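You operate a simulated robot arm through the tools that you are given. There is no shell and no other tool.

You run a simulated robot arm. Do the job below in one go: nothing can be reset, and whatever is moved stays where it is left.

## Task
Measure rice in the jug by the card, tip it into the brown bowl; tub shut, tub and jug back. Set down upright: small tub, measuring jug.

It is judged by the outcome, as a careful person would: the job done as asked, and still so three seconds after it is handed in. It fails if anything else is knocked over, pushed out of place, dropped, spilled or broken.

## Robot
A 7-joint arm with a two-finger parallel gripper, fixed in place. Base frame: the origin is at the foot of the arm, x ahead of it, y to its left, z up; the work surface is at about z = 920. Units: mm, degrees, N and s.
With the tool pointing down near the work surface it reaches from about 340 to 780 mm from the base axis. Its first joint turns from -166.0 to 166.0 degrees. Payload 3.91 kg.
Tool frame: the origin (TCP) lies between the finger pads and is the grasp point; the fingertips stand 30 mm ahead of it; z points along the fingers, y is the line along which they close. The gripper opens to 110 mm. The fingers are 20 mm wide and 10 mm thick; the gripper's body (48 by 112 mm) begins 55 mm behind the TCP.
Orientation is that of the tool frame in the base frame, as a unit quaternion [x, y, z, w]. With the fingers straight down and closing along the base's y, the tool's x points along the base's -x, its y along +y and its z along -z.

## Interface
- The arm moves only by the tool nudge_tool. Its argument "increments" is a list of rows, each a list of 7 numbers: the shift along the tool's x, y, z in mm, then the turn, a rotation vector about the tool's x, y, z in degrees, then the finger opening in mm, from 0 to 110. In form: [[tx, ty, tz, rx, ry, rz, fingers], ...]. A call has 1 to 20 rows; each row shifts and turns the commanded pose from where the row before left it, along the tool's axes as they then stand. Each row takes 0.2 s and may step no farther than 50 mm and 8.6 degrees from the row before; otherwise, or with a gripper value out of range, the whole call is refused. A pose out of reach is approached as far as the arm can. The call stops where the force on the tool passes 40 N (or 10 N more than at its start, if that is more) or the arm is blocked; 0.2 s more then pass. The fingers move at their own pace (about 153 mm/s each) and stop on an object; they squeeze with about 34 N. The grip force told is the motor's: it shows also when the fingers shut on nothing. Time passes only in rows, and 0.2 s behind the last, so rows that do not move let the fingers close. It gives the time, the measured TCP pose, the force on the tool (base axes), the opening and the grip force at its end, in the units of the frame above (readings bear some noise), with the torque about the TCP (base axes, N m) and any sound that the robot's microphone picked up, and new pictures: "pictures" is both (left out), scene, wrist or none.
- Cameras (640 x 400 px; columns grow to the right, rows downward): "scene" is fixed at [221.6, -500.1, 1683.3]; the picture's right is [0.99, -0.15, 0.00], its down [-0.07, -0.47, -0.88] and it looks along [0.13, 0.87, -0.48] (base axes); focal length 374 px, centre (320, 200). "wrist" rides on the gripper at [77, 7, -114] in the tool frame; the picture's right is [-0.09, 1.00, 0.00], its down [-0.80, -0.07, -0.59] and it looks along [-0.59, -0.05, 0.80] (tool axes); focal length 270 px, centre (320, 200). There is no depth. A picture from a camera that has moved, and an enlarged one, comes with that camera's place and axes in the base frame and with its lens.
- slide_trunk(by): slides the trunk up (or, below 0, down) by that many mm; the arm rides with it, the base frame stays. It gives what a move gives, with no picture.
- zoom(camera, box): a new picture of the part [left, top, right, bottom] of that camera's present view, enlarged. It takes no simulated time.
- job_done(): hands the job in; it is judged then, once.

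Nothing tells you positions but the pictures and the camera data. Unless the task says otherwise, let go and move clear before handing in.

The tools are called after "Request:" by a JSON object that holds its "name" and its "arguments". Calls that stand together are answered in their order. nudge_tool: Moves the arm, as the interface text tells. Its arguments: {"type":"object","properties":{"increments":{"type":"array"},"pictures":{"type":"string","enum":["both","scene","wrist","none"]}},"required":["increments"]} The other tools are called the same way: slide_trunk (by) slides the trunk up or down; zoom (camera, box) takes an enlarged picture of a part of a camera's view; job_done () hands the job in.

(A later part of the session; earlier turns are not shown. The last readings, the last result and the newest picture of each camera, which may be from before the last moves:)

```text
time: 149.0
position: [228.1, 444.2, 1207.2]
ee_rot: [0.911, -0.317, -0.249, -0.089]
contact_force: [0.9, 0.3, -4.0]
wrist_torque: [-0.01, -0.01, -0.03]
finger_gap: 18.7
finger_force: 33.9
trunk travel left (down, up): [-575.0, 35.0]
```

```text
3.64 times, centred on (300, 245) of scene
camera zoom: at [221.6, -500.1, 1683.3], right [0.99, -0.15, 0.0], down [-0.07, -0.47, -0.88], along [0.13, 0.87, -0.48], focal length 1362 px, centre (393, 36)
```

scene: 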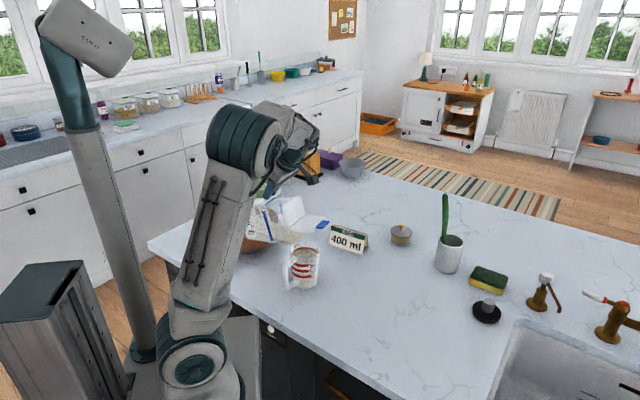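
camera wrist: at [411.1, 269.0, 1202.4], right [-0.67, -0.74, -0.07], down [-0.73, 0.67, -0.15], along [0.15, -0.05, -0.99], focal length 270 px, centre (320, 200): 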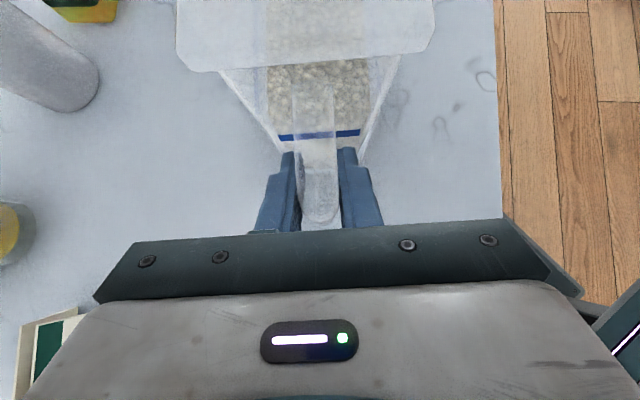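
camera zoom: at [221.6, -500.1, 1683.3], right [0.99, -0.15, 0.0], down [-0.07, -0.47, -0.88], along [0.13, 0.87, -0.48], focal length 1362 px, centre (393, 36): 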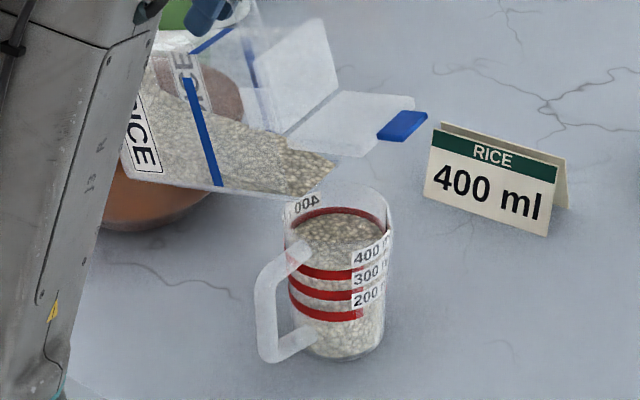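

The flow has stopped at about 395 ml with nothing spilled. I'll raise the tub and bring it upright.

Request:
{"name": "nudge_tool", "arguments": {"increments": [[-19.4, 0, -32.7, 0, 0, 0, 12], [-19.4, 0, -32.7, 0, 0, 0, 12], [-19.4, 0, -32.7, 0, 0, 0, 12], [-19.4, 0, -32.7, 0, 0, 0, 12], [-19.4, 0, -32.7, 0, 0, 0, 12], [-8.1, 0, 19.4, 0, 7.57, 0, 12], [-8.1, 0, 19.4, 0, 7.57, 0, 12], [-8.1, 0, 19.4, 0, 7.57, 0, 12], [-8.1, 0, 19.4, 0, 7.57, 0, 12], [-8.1, 0, 19.4, 0, 7.57, 0, 12], [-8.1, 0, 19.4, 0, 7.57, 0, 12], [-8.1, 0, 19.4, 0, 7.57, 0, 12], [-8.1, 0, 19.4, 0, 7.57, 0, 12], [-8.1, 0, 19.4, 0, 7.57, 0, 12], [-8.1, 0, 19.4, 0, 7.57, 0, 12], [0, 0, 0, 0, 0, 0, 12]], "pictures": "both"}}

Request:
{"name": "zoom", "arguments": {"camera": "scene", "box": [230, 120, 340, 300]}}

```text
time: 152.4
position: [178.2, 481.4, 1213.7]
ee_rot: [0.872, -0.305, 0.363, 0.124]
contact_force: [-0.8, -0.3, -3.4]
wrist_torque: [0.15, 0.2, 0.02]
finger_gap: 18.5
finger_force: 33.9
trunk travel left (down, up): [-575.0, 35.0]
camera wrist: at [151.6, 493.2, 1349.4], right [-0.67, -0.74, -0.07], down [-0.73, 0.67, -0.15], along [0.15, -0.05, -0.99], focal length 270 px, centre (320, 200)
```

scene: 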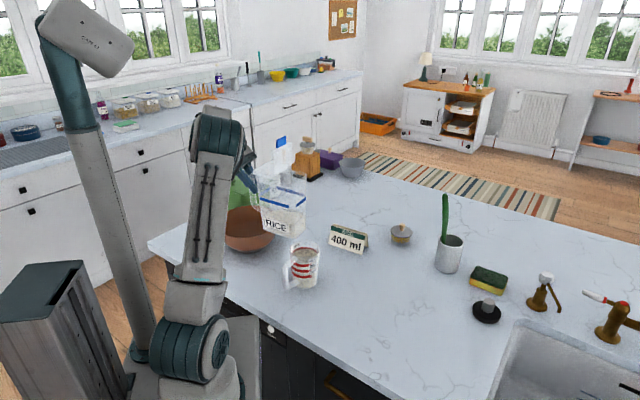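
wrist: 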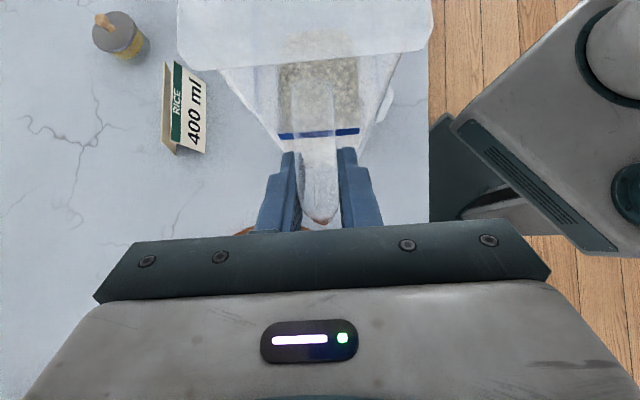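

```text
2.22 times, centred on (285, 210) of scene
camera zoom: at [221.6, -500.1, 1683.3], right [0.99, -0.15, 0.0], down [-0.07, -0.47, -0.88], along [0.13, 0.87, -0.48], focal length 832 px, centre (398, 178)
```

zoom: 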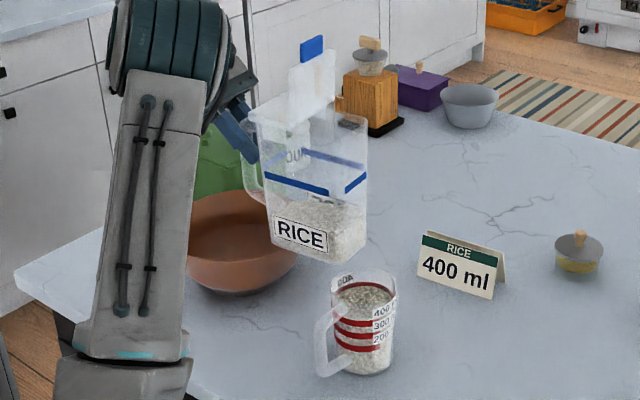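

Request:
{"name": "nudge_tool", "arguments": {"increments": [[24.23, 1.72, 24.23, 0, 0, 0, 12], [24.23, 1.72, 24.23, 0, 0, 0, 12], [24.23, 1.72, 24.23, 0, 0, 0, 12], [24.23, 1.72, 24.23, 0, 0, 0, 12], [24.23, 1.72, 24.23, 0, 0, 0, 12], [24.23, 1.72, 24.23, 0, 0, 0, 12], [24.23, 1.72, 24.23, 0, 0, 0, 12], [24.23, 1.72, 24.23, 0, 0, 0, 12], [24.23, 1.72, 24.23, 0, 0, 0, 12], [24.23, 1.72, 24.23, 0, 0, 0, 12], [-20.6, 0, 20.6, 0, 0, 0, 12], [-20.6, 0, 20.6, 0, 0, 0, 12], [-20.6, 0, 20.6, 0, 0, 0, 12], [-20.6, 0, 20.6, 0, 0, 0, 12], [-20.6, 0, 20.6, 0, 0, 0, 12], [0, 0, 0, 0, 0, 0, 12]], "pictures": "none"}}

Request:
{"name": "zoom", "arguments": {"camera": "scene", "box": [340, 230, 460, 340]}}

```text
time: 155.8
position: [436.4, 253.6, 1069.7]
ee_rot: [0.872, -0.304, 0.363, 0.124]
contact_force: [0.0, -0.1, -3.5]
wrist_torque: [0.16, 0.22, 0.02]
finger_gap: 18.7
finger_force: 33.9
trunk travel left (down, up): [-575.0, 35.0]
```

```text
3.64 times, centred on (400, 285) of scene
camera zoom: at [221.6, -500.1, 1683.3], right [0.99, -0.15, 0.0], down [-0.07, -0.47, -0.88], along [0.13, 0.87, -0.48], focal length 1362 px, centre (29, -109)
```

zoom: 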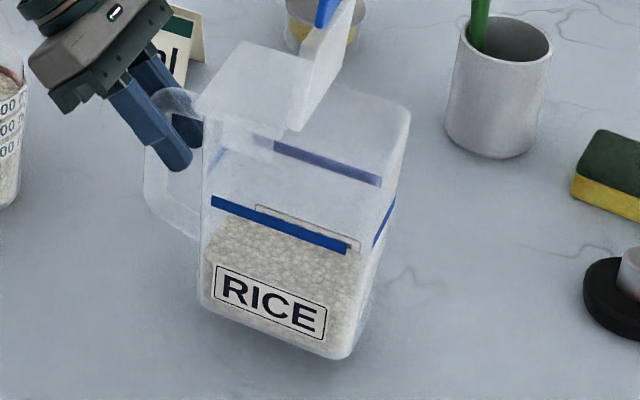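

Request:
{"name": "nudge_tool", "arguments": {"increments": [[-7.7, -2.3, 6.3, 0, 0, 0, 12], [-4.5, 0, 4.5, 0, 0, 0, 12], [-2, 0, 2, 0, 0, 0, 12], [-1, 0, 1, 0, 0, 0, 12], [0, 0, 0, 0, 0, 0, 12]], "pictures": "none"}}

Request:
{"name": "zoom", "arguments": {"camera": "scene", "box": [340, 230, 460, 340]}}

```text
time: 157.0
position: [436.5, 257.2, 1048.9]
ee_rot: [0.872, -0.305, 0.362, 0.124]
contact_force: [0.2, -0.4, -3.2]
wrist_torque: [0.03, 0.04, 0.01]
finger_gap: 18.5
finger_force: 34.3
trunk travel left (down, up): [-575.0, 35.0]
```

```text
3.64 times, centred on (400, 285) of scene
camera zoom: at [221.6, -500.1, 1683.3], right [0.99, -0.15, 0.0], down [-0.07, -0.47, -0.88], along [0.13, 0.87, -0.48], focal length 1362 px, centre (29, -109)
```

zoom: 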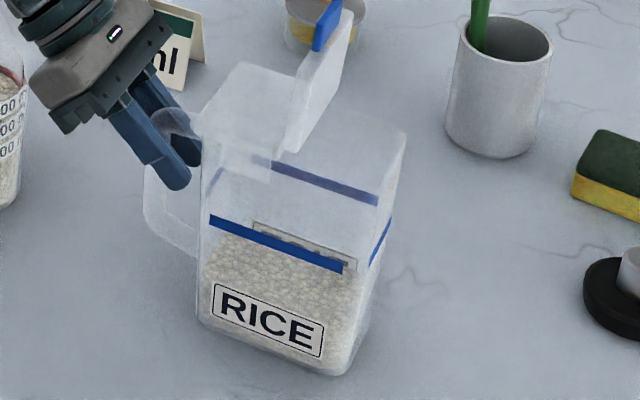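

Request:
{"name": "nudge_tool", "arguments": {"increments": [[-0.9, 0, 0.9, 0, 0, 0, 12], [0, 0, 0, 0, 0, 0, 12]], "pictures": "none"}}

Request:
{"name": "nudge_tool", "arguments": {"increments": [[0, 0, 0, 0, 0, 0, 30], [0, 0, 0, 0, 0, 0, 50], [0, 0, 0, 0, 0, 0, 50], [0, 0, -20, 0, 0, 0, 50], [0, 0, -30, 0, 0, 0, 50], [0, 0, -30, 0, 0, 0, 50], [0, 0, -30, 0, 0, 0, 50], [0, 0, 0, 0, 0, 0, 50]], "pictures": "scene"}}

Request:
{"name": "zoom", "arguments": {"camera": "scene", "box": [340, 230, 460, 340]}}

```text
time: 157.6
position: [437.2, 256.7, 1049.4]
ee_rot: [0.871, -0.305, 0.364, 0.123]
contact_force: [3.4, 2.5, 11.8]
wrist_torque: [-0.38, -0.35, 0.19]
finger_gap: 18.5
finger_force: 34.0
trunk travel left (down, up): [-575.0, 35.0]
```

```text
time: 159.4
position: [376.5, 305.8, 1127.1]
ee_rot: [0.872, -0.305, 0.362, 0.124]
contact_force: [-0.9, 0.5, -0.2]
wrist_torque: [0.0, 0.02, 0.01]
finger_gap: 50.1
finger_force: 0.0
trunk travel left (down, up): [-575.0, 35.0]
```

scene: 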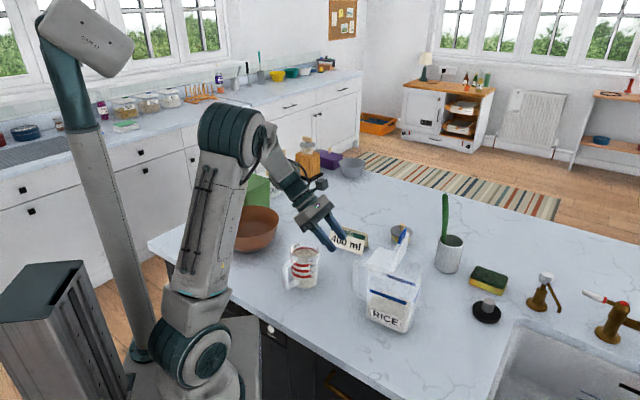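

```text
3.64 times, centred on (400, 285) of scene
camera zoom: at [221.6, -500.1, 1683.3], right [0.99, -0.15, 0.0], down [-0.07, -0.47, -0.88], along [0.13, 0.87, -0.48], focal length 1362 px, centre (29, -109)
```

zoom: 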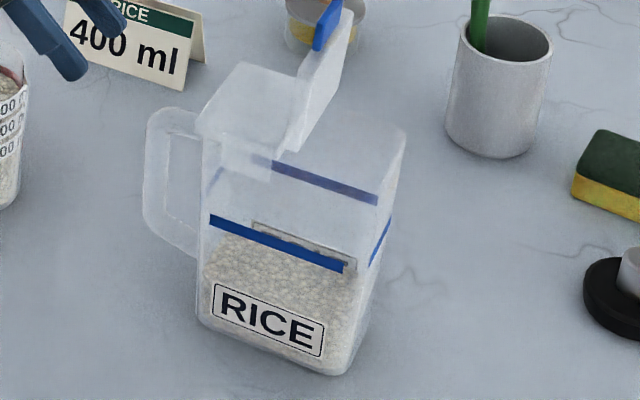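

The tub is back in place. To shut the flap I'll pinch its tab again at the same pose as before and swing it down about the fitted hinge (s≈64, z≈1109). First I'll go above the flap.

Request:
{"name": "nudge_tool", "arguments": {"increments": [[24.4, 0, -24.4, 0, 0, 0, 66], [24.4, 0, -24.4, 0, 0, 0, 66], [24.4, 0, -24.4, 0, 0, 0, 66], [24.4, 0, -24.4, 0, 0, 0, 66], [24.4, 0, -24.4, 0, 0, 0, 66], [0, 0, 0, 0, 7.5, 0, 66], [0, 0, 0, 0, 7.5, 0, 66], [0, 0, 0, 0, 7.5, 0, 66], [0, 0, 0, 0, 7.5, 0, 66], [0, 0, 0, 0, 7.5, 0, 66], [5.2, 0.5, 39.3, 0, 0, 0, 66], [5.2, 0.5, 39.3, 0, 0, 0, 66], [5.2, 0.5, 39.3, 0, 0, 0, 66], [5.2, 0.5, 39.3, 0, 0, 0, 66], [5.2, 0.5, 39.3, 0, 0, 0, 66], [0, 0, 0, 0, 0, 0, 66]], "pictures": "both"}}

```text
time: 162.8
position: [524.7, 180.7, 1294.6]
ee_rot: [0.709, -0.25, 0.623, 0.216]
contact_force: [-1.3, -0.3, 0.1]
wrist_torque: [-0.03, 0.03, -0.01]
finger_gap: 65.8
finger_force: 0.0
trunk travel left (down, up): [-575.0, 35.0]
camera wrist: at [439.2, 239.8, 1386.2], right [-0.63, -0.77, -0.09], down [-0.5, 0.49, -0.72], along [0.6, -0.4, -0.69], focal length 270 px, centre (320, 200)
```

scene: 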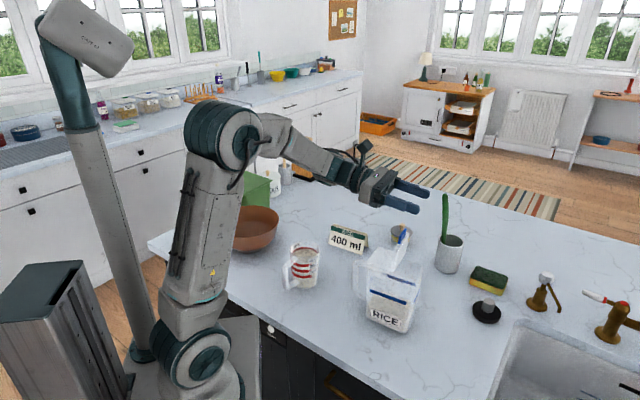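
wrist: 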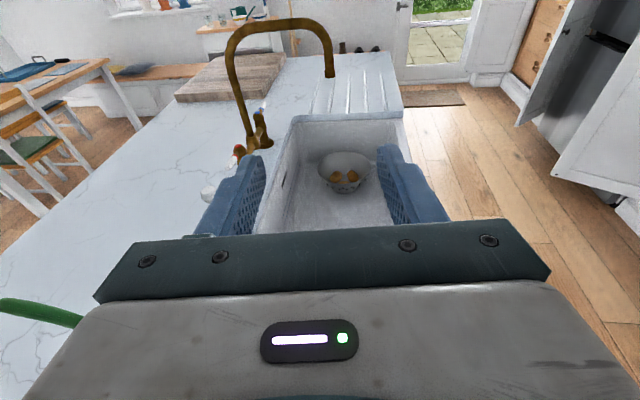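

Request:
{"name": "nudge_tool", "arguments": {"increments": [[-20, -4.5, 11.5, 0, 0, 0, 66], [-28, 0, 0, 0, 0, 0, 66], [-28, 0, 0, 0, 0, 0, 66], [0, 0, 0, 0, 0, 0, 66]], "pictures": "wrist"}}

Request:
{"name": "zoom", "arguments": {"camera": "scene", "box": [340, 200, 460, 340]}}

```text
time: 163.8
position: [532.1, 182.9, 1218.9]
ee_rot: [0.709, -0.249, 0.624, 0.215]
contact_force: [0.1, -0.2, -0.3]
wrist_torque: [-0.02, 0.01, 0.0]
finger_gap: 66.1
finger_force: 0.0
trunk travel left (down, up): [-575.0, 35.0]
camera wrist: at [445.8, 242.9, 1310.7], right [-0.63, -0.77, -0.09], down [-0.5, 0.49, -0.72], along [0.6, -0.4, -0.69], focal length 270 px, centre (320, 200)
```

wrist: 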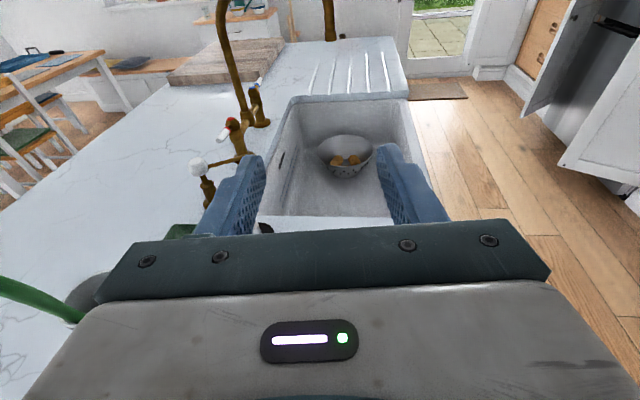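

```text
2.86 times, centred on (400, 270) of scene
camera zoom: at [221.6, -500.1, 1683.3], right [0.99, -0.15, 0.0], down [-0.07, -0.47, -0.88], along [0.13, 0.87, -0.48], focal length 1070 px, centre (91, 0)
```

zoom: 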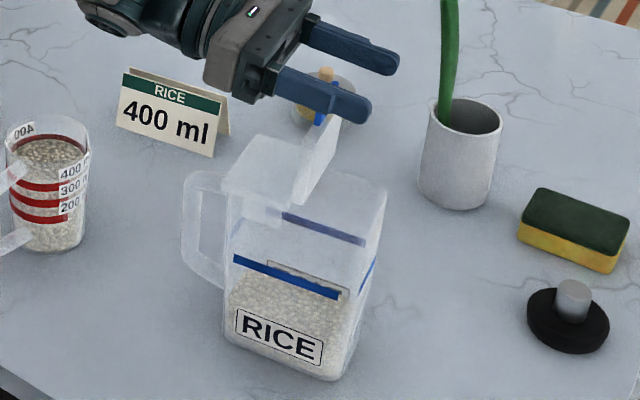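

Request:
{"name": "nudge_tool", "arguments": {"increments": [[-15, 0, -3, 0, 0, 0, 66], [-14.5, 0, 0, 0, 0, 0, 66], [0, 0, 0, 0, 0, 0, 66]], "pictures": "none"}}

Request:
{"name": "zoom", "arguments": {"camera": "scene", "box": [340, 200, 460, 340]}}

Request:
{"name": "nudge_tool", "arguments": {"increments": [[0, 0, 0, 0, 0, 0, 46], [0, 0, 0, 0, 0, 0, 36], [0, 0, 0, 0, 0, 0, 36], [0, 0, 0, 0, 0, 0, 36]], "pictures": "none"}}

Request:
{"name": "zoom", "arguments": {"camera": "scene", "box": [340, 200, 460, 340]}}

```text
time: 164.6
position: [526.7, 185.2, 1189.9]
ee_rot: [0.709, -0.249, 0.623, 0.215]
contact_force: [0.5, 0.3, 0.7]
wrist_torque: [0.03, 0.0, 0.03]
finger_gap: 65.8
finger_force: 0.1
trunk travel left (down, up): [-575.0, 35.0]
```

```text
2.86 times, centred on (400, 270) of scene
camera zoom: at [221.6, -500.1, 1683.3], right [0.99, -0.15, 0.0], down [-0.07, -0.47, -0.88], along [0.13, 0.87, -0.48], focal length 1070 px, centre (91, 0)
```

zoom: 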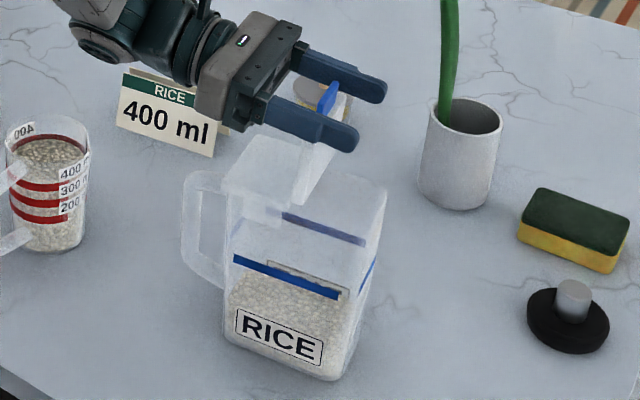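

```text
time: 165.6
position: [526.9, 185.6, 1190.3]
ee_rot: [0.709, -0.249, 0.623, 0.215]
contact_force: [-0.4, -0.7, -0.2]
wrist_torque: [-0.11, 0.07, 0.0]
finger_gap: 39.0
finger_force: 33.8
trunk travel left (down, up): [-575.0, 35.0]
```

```text
2.86 times, centred on (400, 270) of scene
camera zoom: at [221.6, -500.1, 1683.3], right [0.99, -0.15, 0.0], down [-0.07, -0.47, -0.88], along [0.13, 0.87, -0.48], focal length 1070 px, centre (91, 0)
```

zoom: 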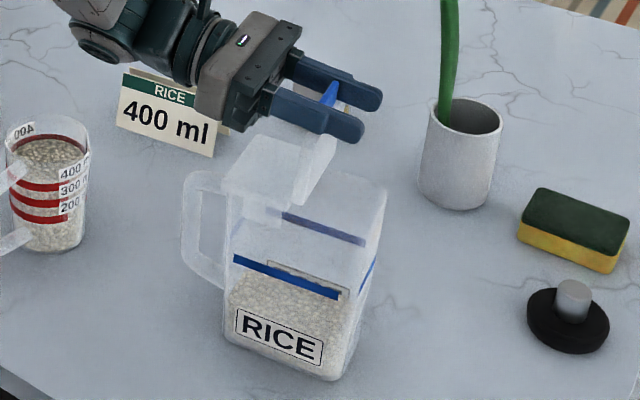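

Request:
{"name": "nudge_tool", "arguments": {"increments": [[-2.0, 0, 0.3, 0, 0, 0, 36], [-0.6, 0, 5.4, 0, -3.75, 0, 36], [-0.6, 0, 5.4, 0, -3.75, 0, 36], [0, 0, 0, 0, 0, 0, 36]], "pictures": "none"}}

Request:
{"name": "zoom", "arguments": {"camera": "scene", "box": [340, 200, 460, 340]}}

```text
time: 166.6
position: [536.0, 179.9, 1187.4]
ee_rot: [0.749, -0.263, 0.575, 0.198]
contact_force: [-2.9, -1.1, 8.2]
wrist_torque: [-0.08, 0.44, -0.02]
finger_gap: 38.9
finger_force: 34.0
trunk travel left (down, up): [-575.0, 35.0]
```

```text
2.86 times, centred on (400, 270) of scene
camera zoom: at [221.6, -500.1, 1683.3], right [0.99, -0.15, 0.0], down [-0.07, -0.47, -0.88], along [0.13, 0.87, -0.48], focal length 1070 px, centre (91, 0)
```

zoom: 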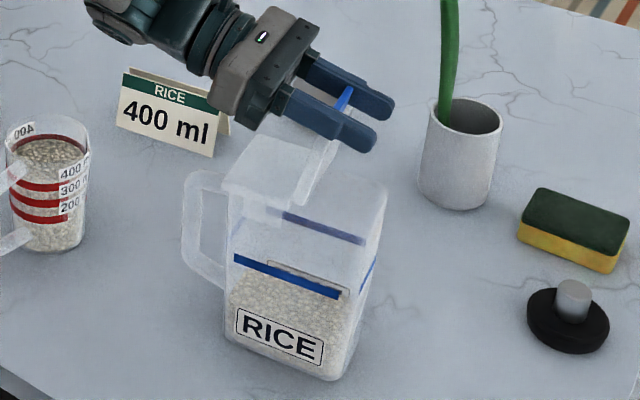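

Request:
{"name": "nudge_tool", "arguments": {"increments": [[-0.6, 0, 5.4, 0, -3.75, 0, 36], [-0.6, 0, 5.4, 0, -3.75, 0, 36], [-0.6, 0, 5.4, 0, -3.75, 0, 36], [-0.6, 0, 5.4, 0, -3.75, 0, 36], [0, 0, 0, 0, 0, 0, 36]], "pictures": "none"}}

Request:
{"name": "zoom", "arguments": {"camera": "scene", "box": [340, 200, 460, 340]}}

Request:
{"name": "nudge_tool", "arguments": {"increments": [[-0.6, 0, 5.4, 0, -3.75, 0, 36], [-0.6, 0, 5.4, 0, -3.75, 0, 36], [-0.6, 0, 5.4, 0, -3.75, 0, 36], [-0.6, 0, 5.4, 0, -3.75, 0, 36], [0, 0, 0, 0, 0, 0, 36]], "pictures": "none"}}

Request:
{"name": "zoom", "arguments": {"camera": "scene", "box": [340, 200, 460, 340]}}

```text
time: 167.8
position: [551.2, 168.3, 1177.2]
ee_rot: [0.817, -0.287, 0.473, 0.162]
contact_force: [-1.6, -1.3, 9.1]
wrist_torque: [0.16, 0.48, 0.18]
finger_gap: 39.2
finger_force: 33.8
trunk travel left (down, up): [-575.0, 35.0]
```

```text
2.86 times, centred on (400, 270) of scene
camera zoom: at [221.6, -500.1, 1683.3], right [0.99, -0.15, 0.0], down [-0.07, -0.47, -0.88], along [0.13, 0.87, -0.48], focal length 1070 px, centre (91, 0)
```

zoom: 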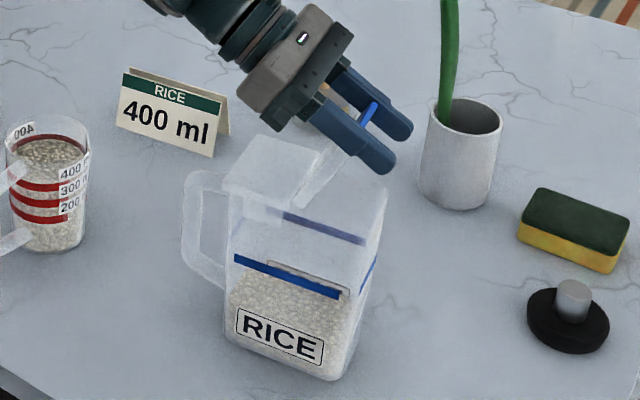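

```text
time: 169.0
position: [563.9, 158.4, 1163.5]
ee_rot: [0.872, -0.304, 0.362, 0.123]
contact_force: [0.2, -2.6, 3.0]
wrist_torque: [-0.2, 0.25, 0.23]
finger_gap: 39.0
finger_force: 34.0
trunk travel left (down, up): [-575.0, 35.0]
```

```text
2.86 times, centred on (400, 270) of scene
camera zoom: at [221.6, -500.1, 1683.3], right [0.99, -0.15, 0.0], down [-0.07, -0.47, -0.88], along [0.13, 0.87, -0.48], focal length 1070 px, centre (91, 0)
```

zoom: 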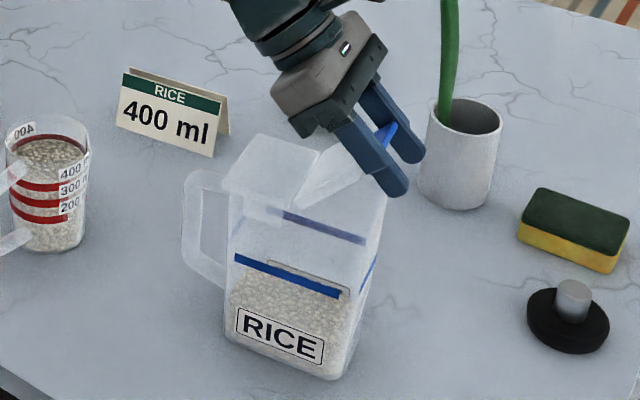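

Request:
{"name": "nudge_tool", "arguments": {"increments": [[-1.2, 0, 6.0, 0, -3.75, 0, 36], [-0.6, 0, 5.4, 0, -3.75, 0, 36], [-0.6, 0, 5.4, 0, -3.75, 0, 36], [-0.6, 0, 5.4, 0, -3.75, 0, 36], [0, 0, 0, 0, 0, 0, 36]], "pictures": "none"}}

Request:
{"name": "nudge_tool", "arguments": {"increments": [[-0.6, 0, 5.4, 0, -3.75, 0, 36], [-0.6, 0, 5.4, 0, -3.75, 0, 36], [-0.6, 0, 5.4, 0, -3.75, 0, 36], [-0.6, 0, 5.4, 0, -3.75, 0, 36], [0, 0, 0, 0, 0, 0, 36]], "pictures": "none"}}

Request:
{"name": "zoom", "arguments": {"camera": "scene", "box": [340, 200, 460, 340]}}

```text
time: 170.2
position: [574.3, 152.4, 1143.7]
ee_rot: [0.912, -0.317, 0.245, 0.082]
contact_force: [-2.8, -0.7, 1.8]
wrist_torque: [-0.12, 0.25, 0.08]
finger_gap: 38.8
finger_force: 33.5
trunk travel left (down, up): [-575.0, 35.0]
```

```text
time: 171.4
position: [578.3, 149.6, 1123.4]
ee_rot: [0.936, -0.327, 0.124, 0.04]
contact_force: [3.9, 0.2, 11.7]
wrist_torque: [0.59, 0.76, -0.07]
finger_gap: 38.8
finger_force: 34.2
trunk travel left (down, up): [-575.0, 35.0]
```

```text
2.86 times, centred on (400, 270) of scene
camera zoom: at [221.6, -500.1, 1683.3], right [0.99, -0.15, 0.0], down [-0.07, -0.47, -0.88], along [0.13, 0.87, -0.48], focal length 1070 px, centre (91, 0)
```

zoom: 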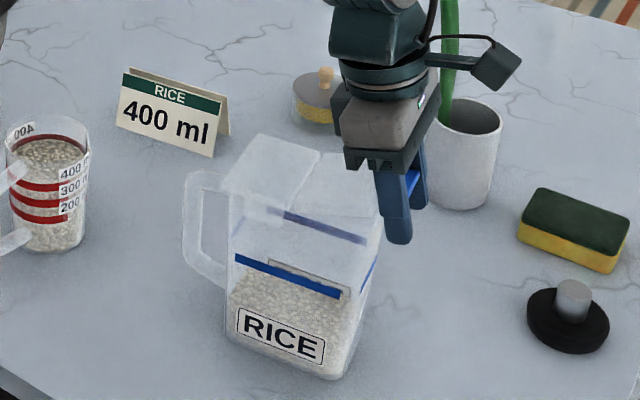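

Request:
{"name": "nudge_tool", "arguments": {"increments": [[-0.6, 0, 5.4, 0, -3.75, 0, 36], [-0.6, 0, 5.4, 0, -3.75, 0, 36], [0, 0, 0, 0, 0, 0, 36]], "pictures": "none"}}

Request:
{"name": "nudge_tool", "arguments": {"increments": [[-0.6, 0, 5.4, 0, -3.75, 0, 36], [-0.6, 0, 5.0, 0, -3.75, 0, 36], [0, 0, 0, 0, 0, 0, 36]], "pictures": "none"}}

Request:
{"name": "zoom", "arguments": {"camera": "scene", "box": [340, 230, 460, 340]}}

```text
time: 172.2
position: [578.4, 146.3, 1110.3]
ee_rot: [0.943, -0.327, 0.063, 0.019]
contact_force: [3.4, 0.3, 8.0]
wrist_torque: [0.4, 0.45, -0.19]
finger_gap: 38.8
finger_force: 33.8
trunk travel left (down, up): [-575.0, 35.0]
```

```text
time: 173.0
position: [579.7, 146.6, 1100.5]
ee_rot: [0.944, -0.329, 0.0, -0.002]
contact_force: [-1.5, -2.3, 1.7]
wrist_torque: [-0.05, 0.22, 0.21]
finger_gap: 38.8
finger_force: 34.4
trunk travel left (down, up): [-575.0, 35.0]
```

```text
3.64 times, centred on (400, 285) of scene
camera zoom: at [221.6, -500.1, 1683.3], right [0.99, -0.15, 0.0], down [-0.07, -0.47, -0.88], along [0.13, 0.87, -0.48], focal length 1362 px, centre (29, -109)
```

zoom: 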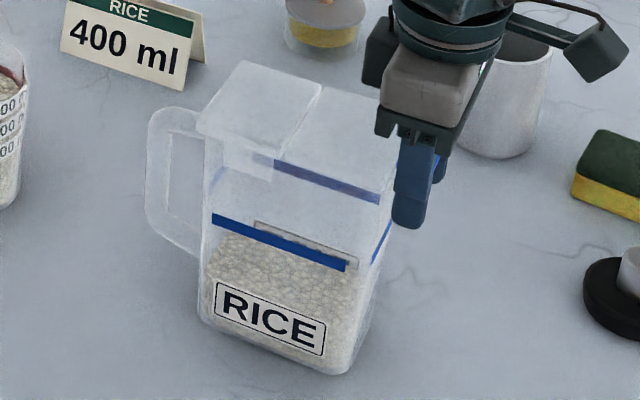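

Request:
{"name": "nudge_tool", "arguments": {"increments": [[-0.6, 0, 5.4, 0, -3.75, 0, 36], [0, 0, 0, 0, 0, 0, 36]], "pictures": "none"}}

Request:
{"name": "zoom", "arguments": {"camera": "scene", "box": [340, 230, 460, 340]}}

Request:
{"name": "zoom", "arguments": {"camera": "wrist", "box": [220, 60, 420, 240]}}

```text
time: 173.6
position: [577.8, 148.4, 1095.2]
ee_rot: [0.944, -0.329, -0.029, -0.013]
contact_force: [1.6, -0.3, 3.5]
wrist_torque: [-0.31, -0.27, -0.01]
finger_gap: 38.8
finger_force: 33.9
trunk travel left (down, up): [-575.0, 35.0]
```

```text
3.64 times, centred on (400, 285) of scene
camera zoom: at [221.6, -500.1, 1683.3], right [0.99, -0.15, 0.0], down [-0.07, -0.47, -0.88], along [0.13, 0.87, -0.48], focal length 1362 px, centre (29, -109)
```

zoom: 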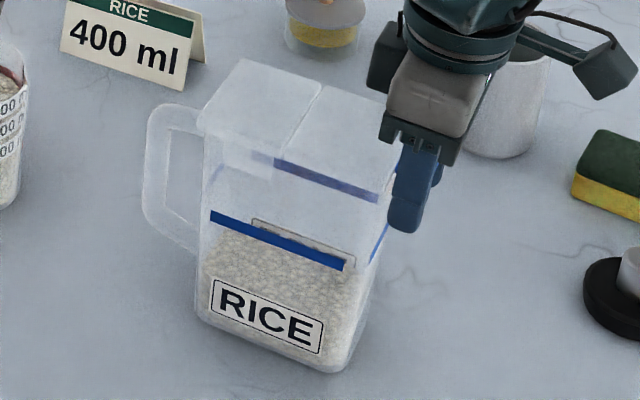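

```text
2.22 times, centred on (320, 150) of wrist
camera zoom: at [638.8, 90.6, 1205.3], right [-0.69, -0.73, 0.0], down [-0.55, 0.53, 0.65], along [-0.47, 0.44, -0.76], focal length 601 px, centre (320, 311)
```

zoom: 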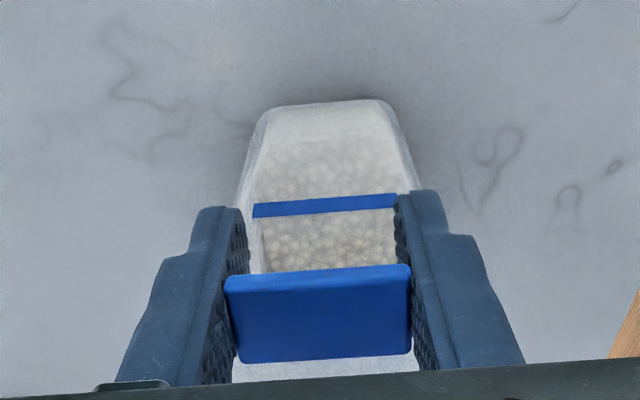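

The flap has come down onto its stop. I'll release and check.

Request:
{"name": "nudge_tool", "arguments": {"increments": [[0, 0, 0, 0, 2, 0, 36], [0, 0, 0, 0, 0, 0, 50], [0, 0, 0, 0, 0, 0, 66], [0, 0, 0, 0, 0, 0, 66], [0, 0, -30, 0, 1.75, 0, 66], [0, 0, -40, 0, 0, 0, 66], [0, 0, -30, 0, 0, 0, 66], [0, 0, 0, 0, 0, 0, 66]], "pictures": "both"}}

Request:
{"name": "zoom", "arguments": {"camera": "scene", "box": [340, 230, 460, 340]}}

Request:
{"name": "zoom", "arguments": {"camera": "wrist", "box": [220, 60, 420, 240]}}

```text
time: 175.4
position: [578.8, 146.1, 1197.8]
ee_rot: [0.944, -0.329, 0.001, -0.003]
contact_force: [-0.1, -0.2, 0.1]
wrist_torque: [0.02, 0.02, 0.03]
finger_gap: 66.2
finger_force: 0.1
trunk travel left (down, up): [-575.0, 35.0]
camera wrist: at [633.9, 94.5, 1311.6], right [-0.69, -0.73, -0.01], down [-0.59, 0.55, 0.59], along [-0.43, 0.41, -0.8], focal length 270 px, centre (320, 200)
```

scene: 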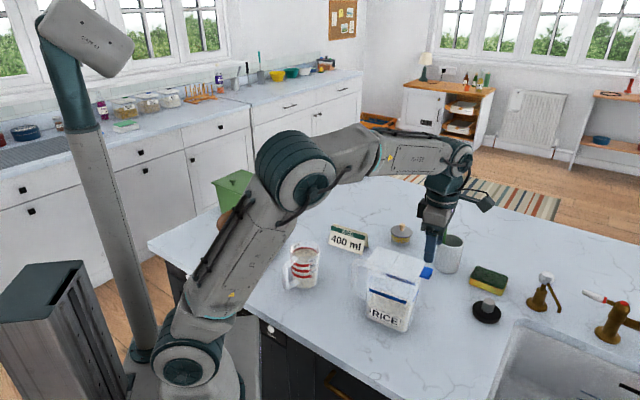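
wrist: 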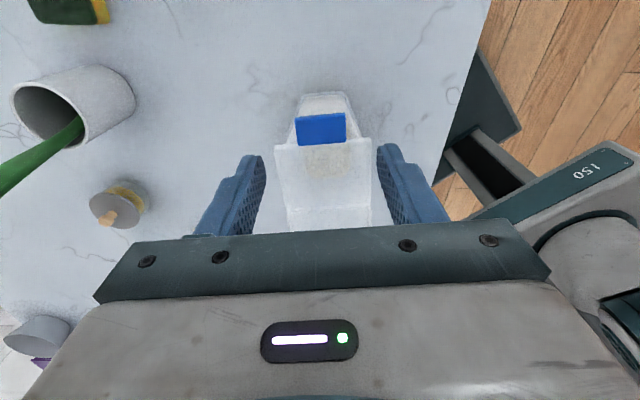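

```text
3.64 times, centred on (400, 285) of scene
camera zoom: at [221.6, -500.1, 1683.3], right [0.99, -0.15, 0.0], down [-0.07, -0.47, -0.88], along [0.13, 0.87, -0.48], focal length 1362 px, centre (29, -109)
```

zoom: 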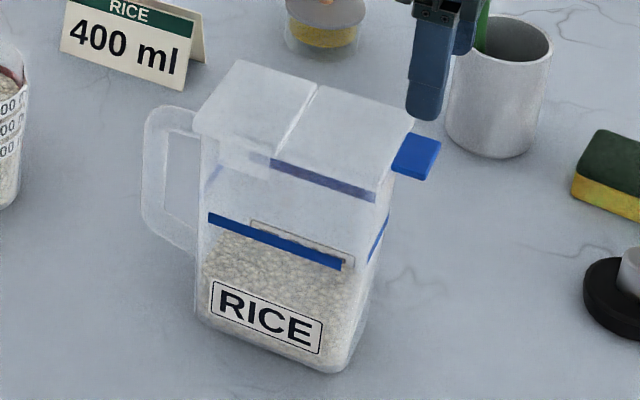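

```text
2.22 times, centred on (320, 150) of wrist
camera zoom: at [633.9, 94.5, 1311.6], right [-0.69, -0.73, -0.01], down [-0.59, 0.55, 0.59], along [-0.43, 0.41, -0.8], focal length 601 px, centre (320, 311)
```

zoom: 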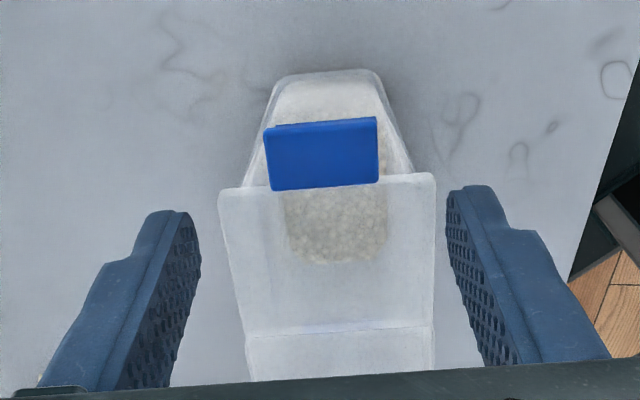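

The flap looks almost shut. I'll press on it gently with closed fingertips, over the tub's footprint, to make sure.

Request:
{"name": "nudge_tool", "arguments": {"increments": [[-41, 2, 0, 0, 0, 0, 20], [0, 0, 0, 0, 0, 0, 0], [0, 0, 30, 0, 0, 0, 0], [0, 0, 20, 0, 0, 0, 0], [0, 0, 4, 0, 0, 0, 0], [0, 0, 0, 0, 0, 0, 0]], "pictures": "none"}}

Request:
{"name": "zoom", "arguments": {"camera": "scene", "box": [340, 230, 460, 340]}}

Request:
{"name": "nudge_tool", "arguments": {"increments": [[0, 0, 2, 0, 0, 0, 0], [0, 0, 2, 0, 0, 0, 0], [0, 0, 0, 0, 0, 0, 0]], "pictures": "none"}}

```text
time: 176.8
position: [546.6, 170.3, 1140.3]
ee_rot: [0.945, -0.328, 0.001, -0.002]
contact_force: [-0.1, 0.4, 0.0]
wrist_torque: [-0.01, -0.02, 0.01]
finger_gap: 0.0
finger_force: 34.4
trunk travel left (down, up): [-575.0, 35.0]
```

```text
3.64 times, centred on (400, 285) of scene
camera zoom: at [221.6, -500.1, 1683.3], right [0.99, -0.15, 0.0], down [-0.07, -0.47, -0.88], along [0.13, 0.87, -0.48], focal length 1362 px, centre (29, -109)
```

zoom: 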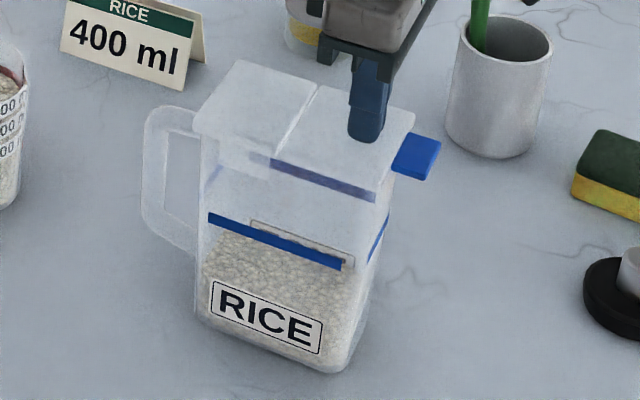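

```text
time: 177.6
position: [545.7, 171.1, 1140.0]
ee_rot: [0.944, -0.329, 0.004, -0.003]
contact_force: [3.4, -0.1, 16.1]
wrist_torque: [0.1, -0.02, 0.04]
finger_gap: 0.0
finger_force: 33.8
trunk travel left (down, up): [-575.0, 35.0]
```

Request:
{"name": "nudge_tool", "arguments": {"increments": [[0, 0, 2, 0, 0, 0, 0], [0, 0, 0, 0, 0, 0, 0]], "pictures": "none"}}

Request:
{"name": "zoom", "arguments": {"camera": "scene", "box": [340, 230, 460, 340]}}

Request:
{"name": "nudge_tool", "arguments": {"increments": [[0, 0, -20, 0, 0, 0, 0], [0, 0, -40, 0, 0, 0, 0], [0, 0, -40, 0, 0, 0, 0], [-40, 0, 0, 0, 0, 0, 0], [-40, 0, 0, 0, 0, 0, 20], [0, 0, 0, 0, 0, 0, 40]], "pictures": "both"}}

Request:
{"name": "zoom", "arguments": {"camera": "scene", "box": [340, 230, 460, 340]}}

```text
time: 178.2
position: [545.5, 171.1, 1138.5]
ee_rot: [0.944, -0.329, 0.005, -0.005]
contact_force: [5.5, 1.5, 37.0]
wrist_torque: [0.19, 0.06, -0.06]
finger_gap: 0.0
finger_force: 34.2
trunk travel left (down, up): [-575.0, 35.0]
```

```text
3.64 times, centred on (400, 285) of scene
camera zoom: at [221.6, -500.1, 1683.3], right [0.99, -0.15, 0.0], down [-0.07, -0.47, -0.88], along [0.13, 0.87, -0.48], focal length 1362 px, centre (29, -109)
```

zoom: 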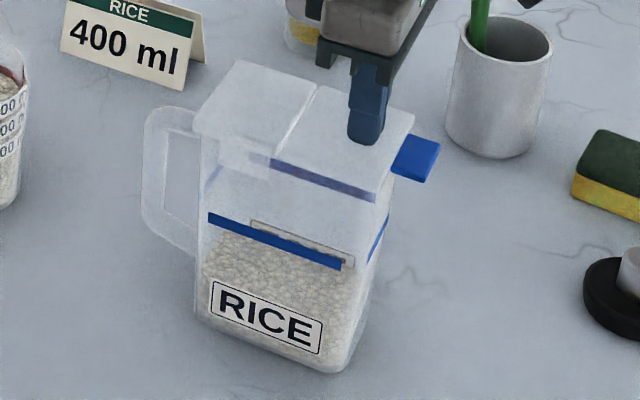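

```text
time: 179.6
position: [482.9, 217.5, 1236.0]
ee_rot: [0.944, -0.329, 0.001, -0.003]
contact_force: [-0.1, 0.6, -0.6]
wrist_torque: [-0.03, 0.03, -0.01]
finger_gap: 39.8
finger_force: 0.1
trunk travel left (down, up): [-575.0, 35.0]
camera wrist: at [538.7, 165.9, 1350.0], right [-0.69, -0.73, 0.0], down [-0.59, 0.55, 0.59], along [-0.43, 0.41, -0.8], focal length 270 px, centre (320, 200)
```

scene: 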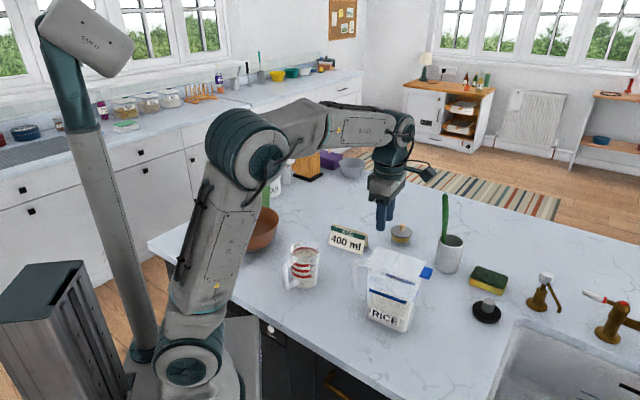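
wrist: 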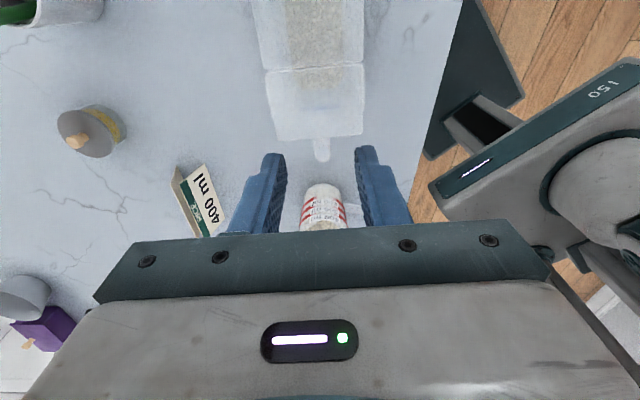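

```text
3.64 times, centred on (400, 285) of scene
camera zoom: at [221.6, -500.1, 1683.3], right [0.99, -0.15, 0.0], down [-0.07, -0.47, -0.88], along [0.13, 0.87, -0.48], focal length 1362 px, centre (29, -109)
```

zoom: 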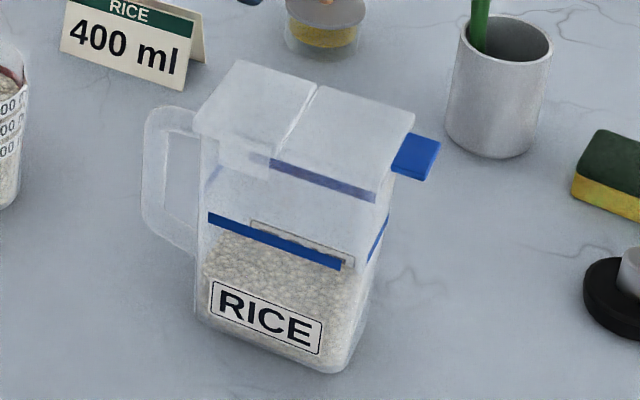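

The tub is shut and back in place. Next is the jug, so I'll zoom in on its handle.

Request:
{"name": "zoom", "arguments": {"camera": "wrist", "box": [280, 160, 400, 240]}}

Request:
{"name": "zoom", "arguments": {"camera": "scene", "box": [270, 225, 350, 295]}}

```text
5.00 times, centred on (340, 200) of wrist
camera zoom: at [538.7, 165.9, 1350.0], right [-0.69, -0.73, 0.0], down [-0.59, 0.55, 0.59], along [-0.43, 0.41, -0.8], focal length 1351 px, centre (220, 200)
```

zoom: 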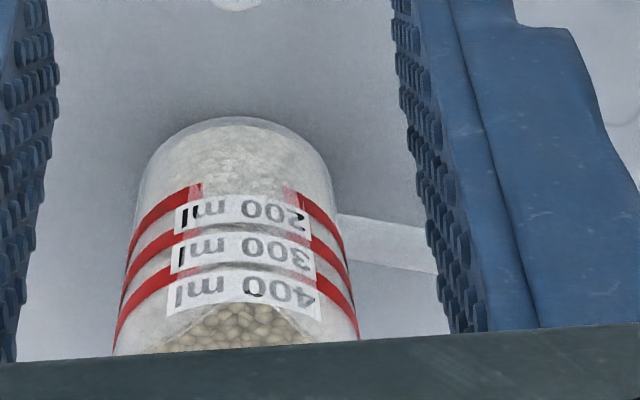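

```text
5.71 times, centred on (310, 260) of scene
camera zoom: at [221.6, -500.1, 1683.3], right [0.99, -0.15, 0.0], down [-0.07, -0.47, -0.88], along [0.13, 0.87, -0.48], focal length 2140 px, centre (377, -143)
```

zoom: 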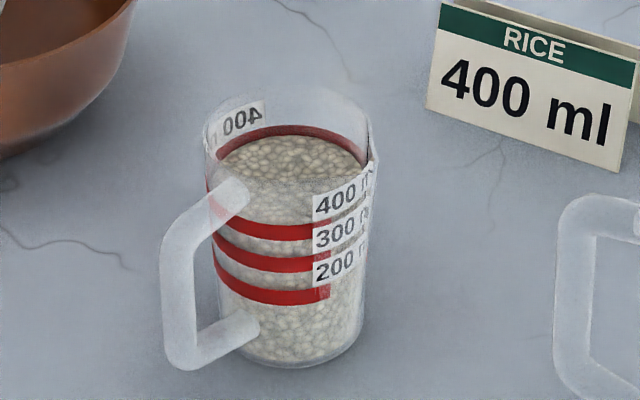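

Request:
{"name": "nudge_tool", "arguments": {"increments": [[0, 0, 0, 0, 0, 8.6, 60], [0, 0, 0, 0, 0, 8.6, 60], [0, 0, 0, 0, 0, 8.6, 60], [0, 0, 0, 0, 0, 8.6, 60], [0, 0, 0, 0, 0, 8.6, 60], [0, 0, 0, 0, 0, 8.6, 60], [0, 0, 0, 0, 0, 8.6, 60], [0, 0, 0, 0, 0, 8.6, 60], [0, 0, 0, 0, 0, 8.6, 60], [0, 0, 0, 0, 0, 8.6, 60], [0, 0, 0, 0, 0, 8.6, 60], [10.2, 39.25, 0, 0, 0, 0, 60], [10.2, 39.25, 0, 0, 0, 0, 60], [10.2, 39.25, 0, 0, 0, 0, 60], [10.2, 39.25, 0, 0, 0, 0, 60], [10.2, 39.25, 0, 0, 0, 0, 60], [10.2, 39.25, 0, 0, 0, 0, 60], [0, 0, 0, 0, 0, 0, 60]], "pictures": "both"}}

Request:
{"name": "zoom", "arguments": {"camera": "wrist", "box": [230, 30, 410, 190]}}

```text
time: 183.4
position: [265.9, 335.5, 1238.1]
ee_rot: [-0.399, 0.917, 0.001, 0.002]
contact_force: [-0.6, -0.6, 0.1]
wrist_torque: [0.04, -0.03, 0.0]
finger_gap: 60.0
finger_force: 0.0
trunk travel left (down, up): [-575.0, 35.0]
camera wrist: at [209.8, 285.3, 1352.0], right [-0.67, 0.74, 0.0], down [0.6, 0.54, 0.6], along [0.44, 0.4, -0.8], focal length 270 px, centre (320, 200)
```

scene: 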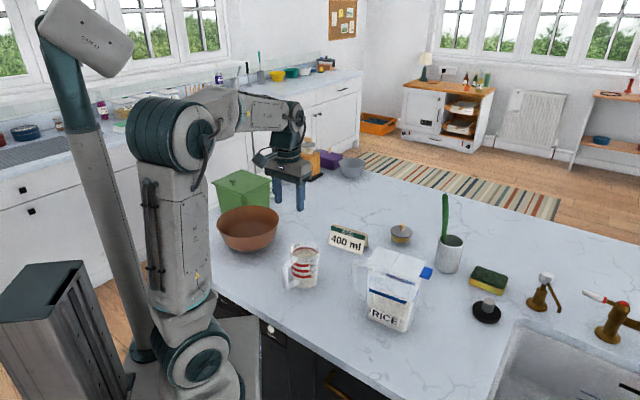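
wrist: 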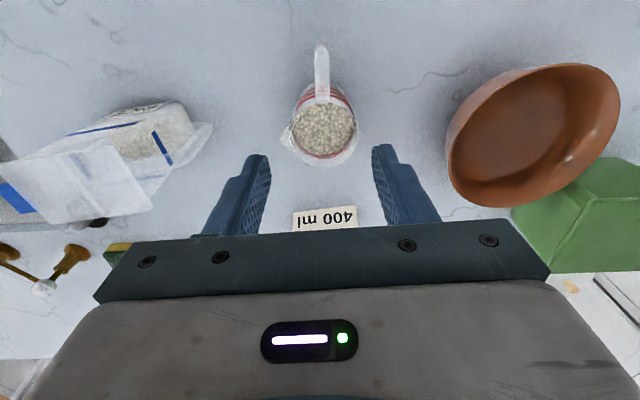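

```text
2.50 times, centred on (320, 110) of wrist
camera zoom: at [209.8, 285.3, 1352.0], right [-0.67, 0.74, 0.0], down [0.6, 0.54, 0.6], along [0.44, 0.4, -0.8], focal length 676 px, centre (320, 425)
```

zoom: 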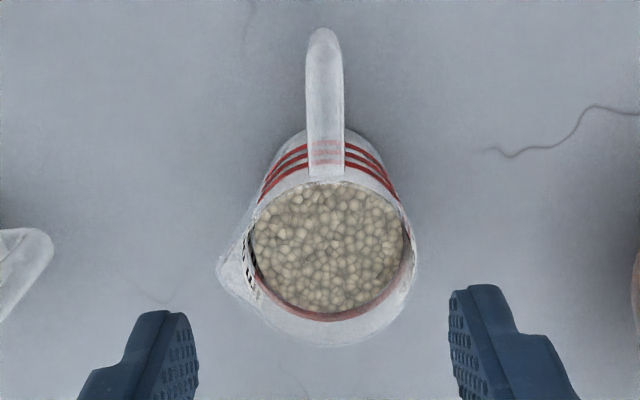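

I now see the jug clearly. Its axis is near (308, 379.5), its handle points about 223°, and its spout is 90° from the handle. The bowl centre is near (130, 589) with its rim at z≈1016. I'll back off toward the base and tilt 40° toward the handle, checking reach.

Request:
{"name": "nudge_tool", "arguments": {"increments": [[0, 0, 0, 0, 0, 3.8, 50], [25, 0, 20, 0, 0, 0, 50], [25, 0, 20, 0, 0, 0, 50], [20, 0, 20, 0, 0, 0, 50], [0, 0, 0, 0, -8, 0, 50], [0, 0, 0, 0, -8, 0, 50], [0, 0, 0, 0, -8, 0, 50], [0, 0, 0, 0, -8, 0, 50], [0, 0, 0, 0, -8, 0, 50], [0, 0, 0, 0, 0, 0, 50]], "pictures": "both"}}

Request:
{"name": "zoom", "arguments": {"camera": "wrist", "box": [200, 40, 440, 230]}}

```text
time: 185.6
position: [218.7, 288.2, 1175.8]
ee_rot: [-0.345, 0.873, 0.126, 0.321]
contact_force: [0.2, 0.4, 0.2]
wrist_torque: [-0.01, 0.01, -0.02]
finger_gap: 50.3
finger_force: 0.1
trunk travel left (down, up): [-575.0, 35.0]
camera wrist: at [116.7, 203.9, 1213.0], right [-0.63, 0.77, 0.06], down [0.21, 0.1, 0.97], along [0.74, 0.63, -0.23], focal length 270 px, centre (320, 200)
```

scene: 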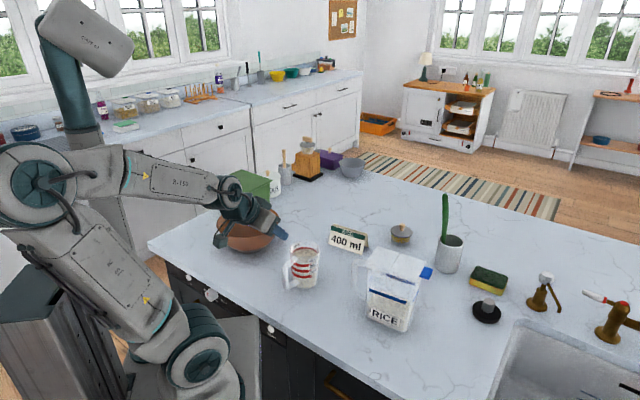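
wrist: 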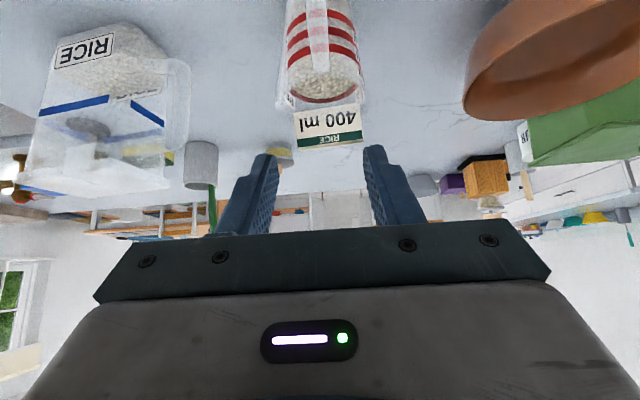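

```text
2.11 times, centred on (320, 135) of wrist
camera zoom: at [116.7, 203.9, 1213.0], right [-0.63, 0.77, 0.06], down [0.21, 0.1, 0.97], along [0.74, 0.63, -0.23], focal length 569 px, centre (320, 337)
```

zoom: 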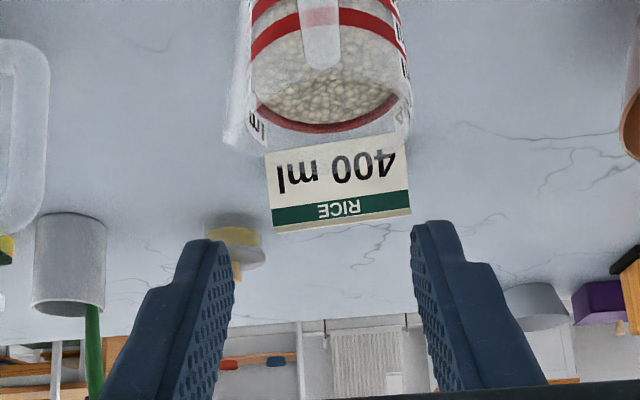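

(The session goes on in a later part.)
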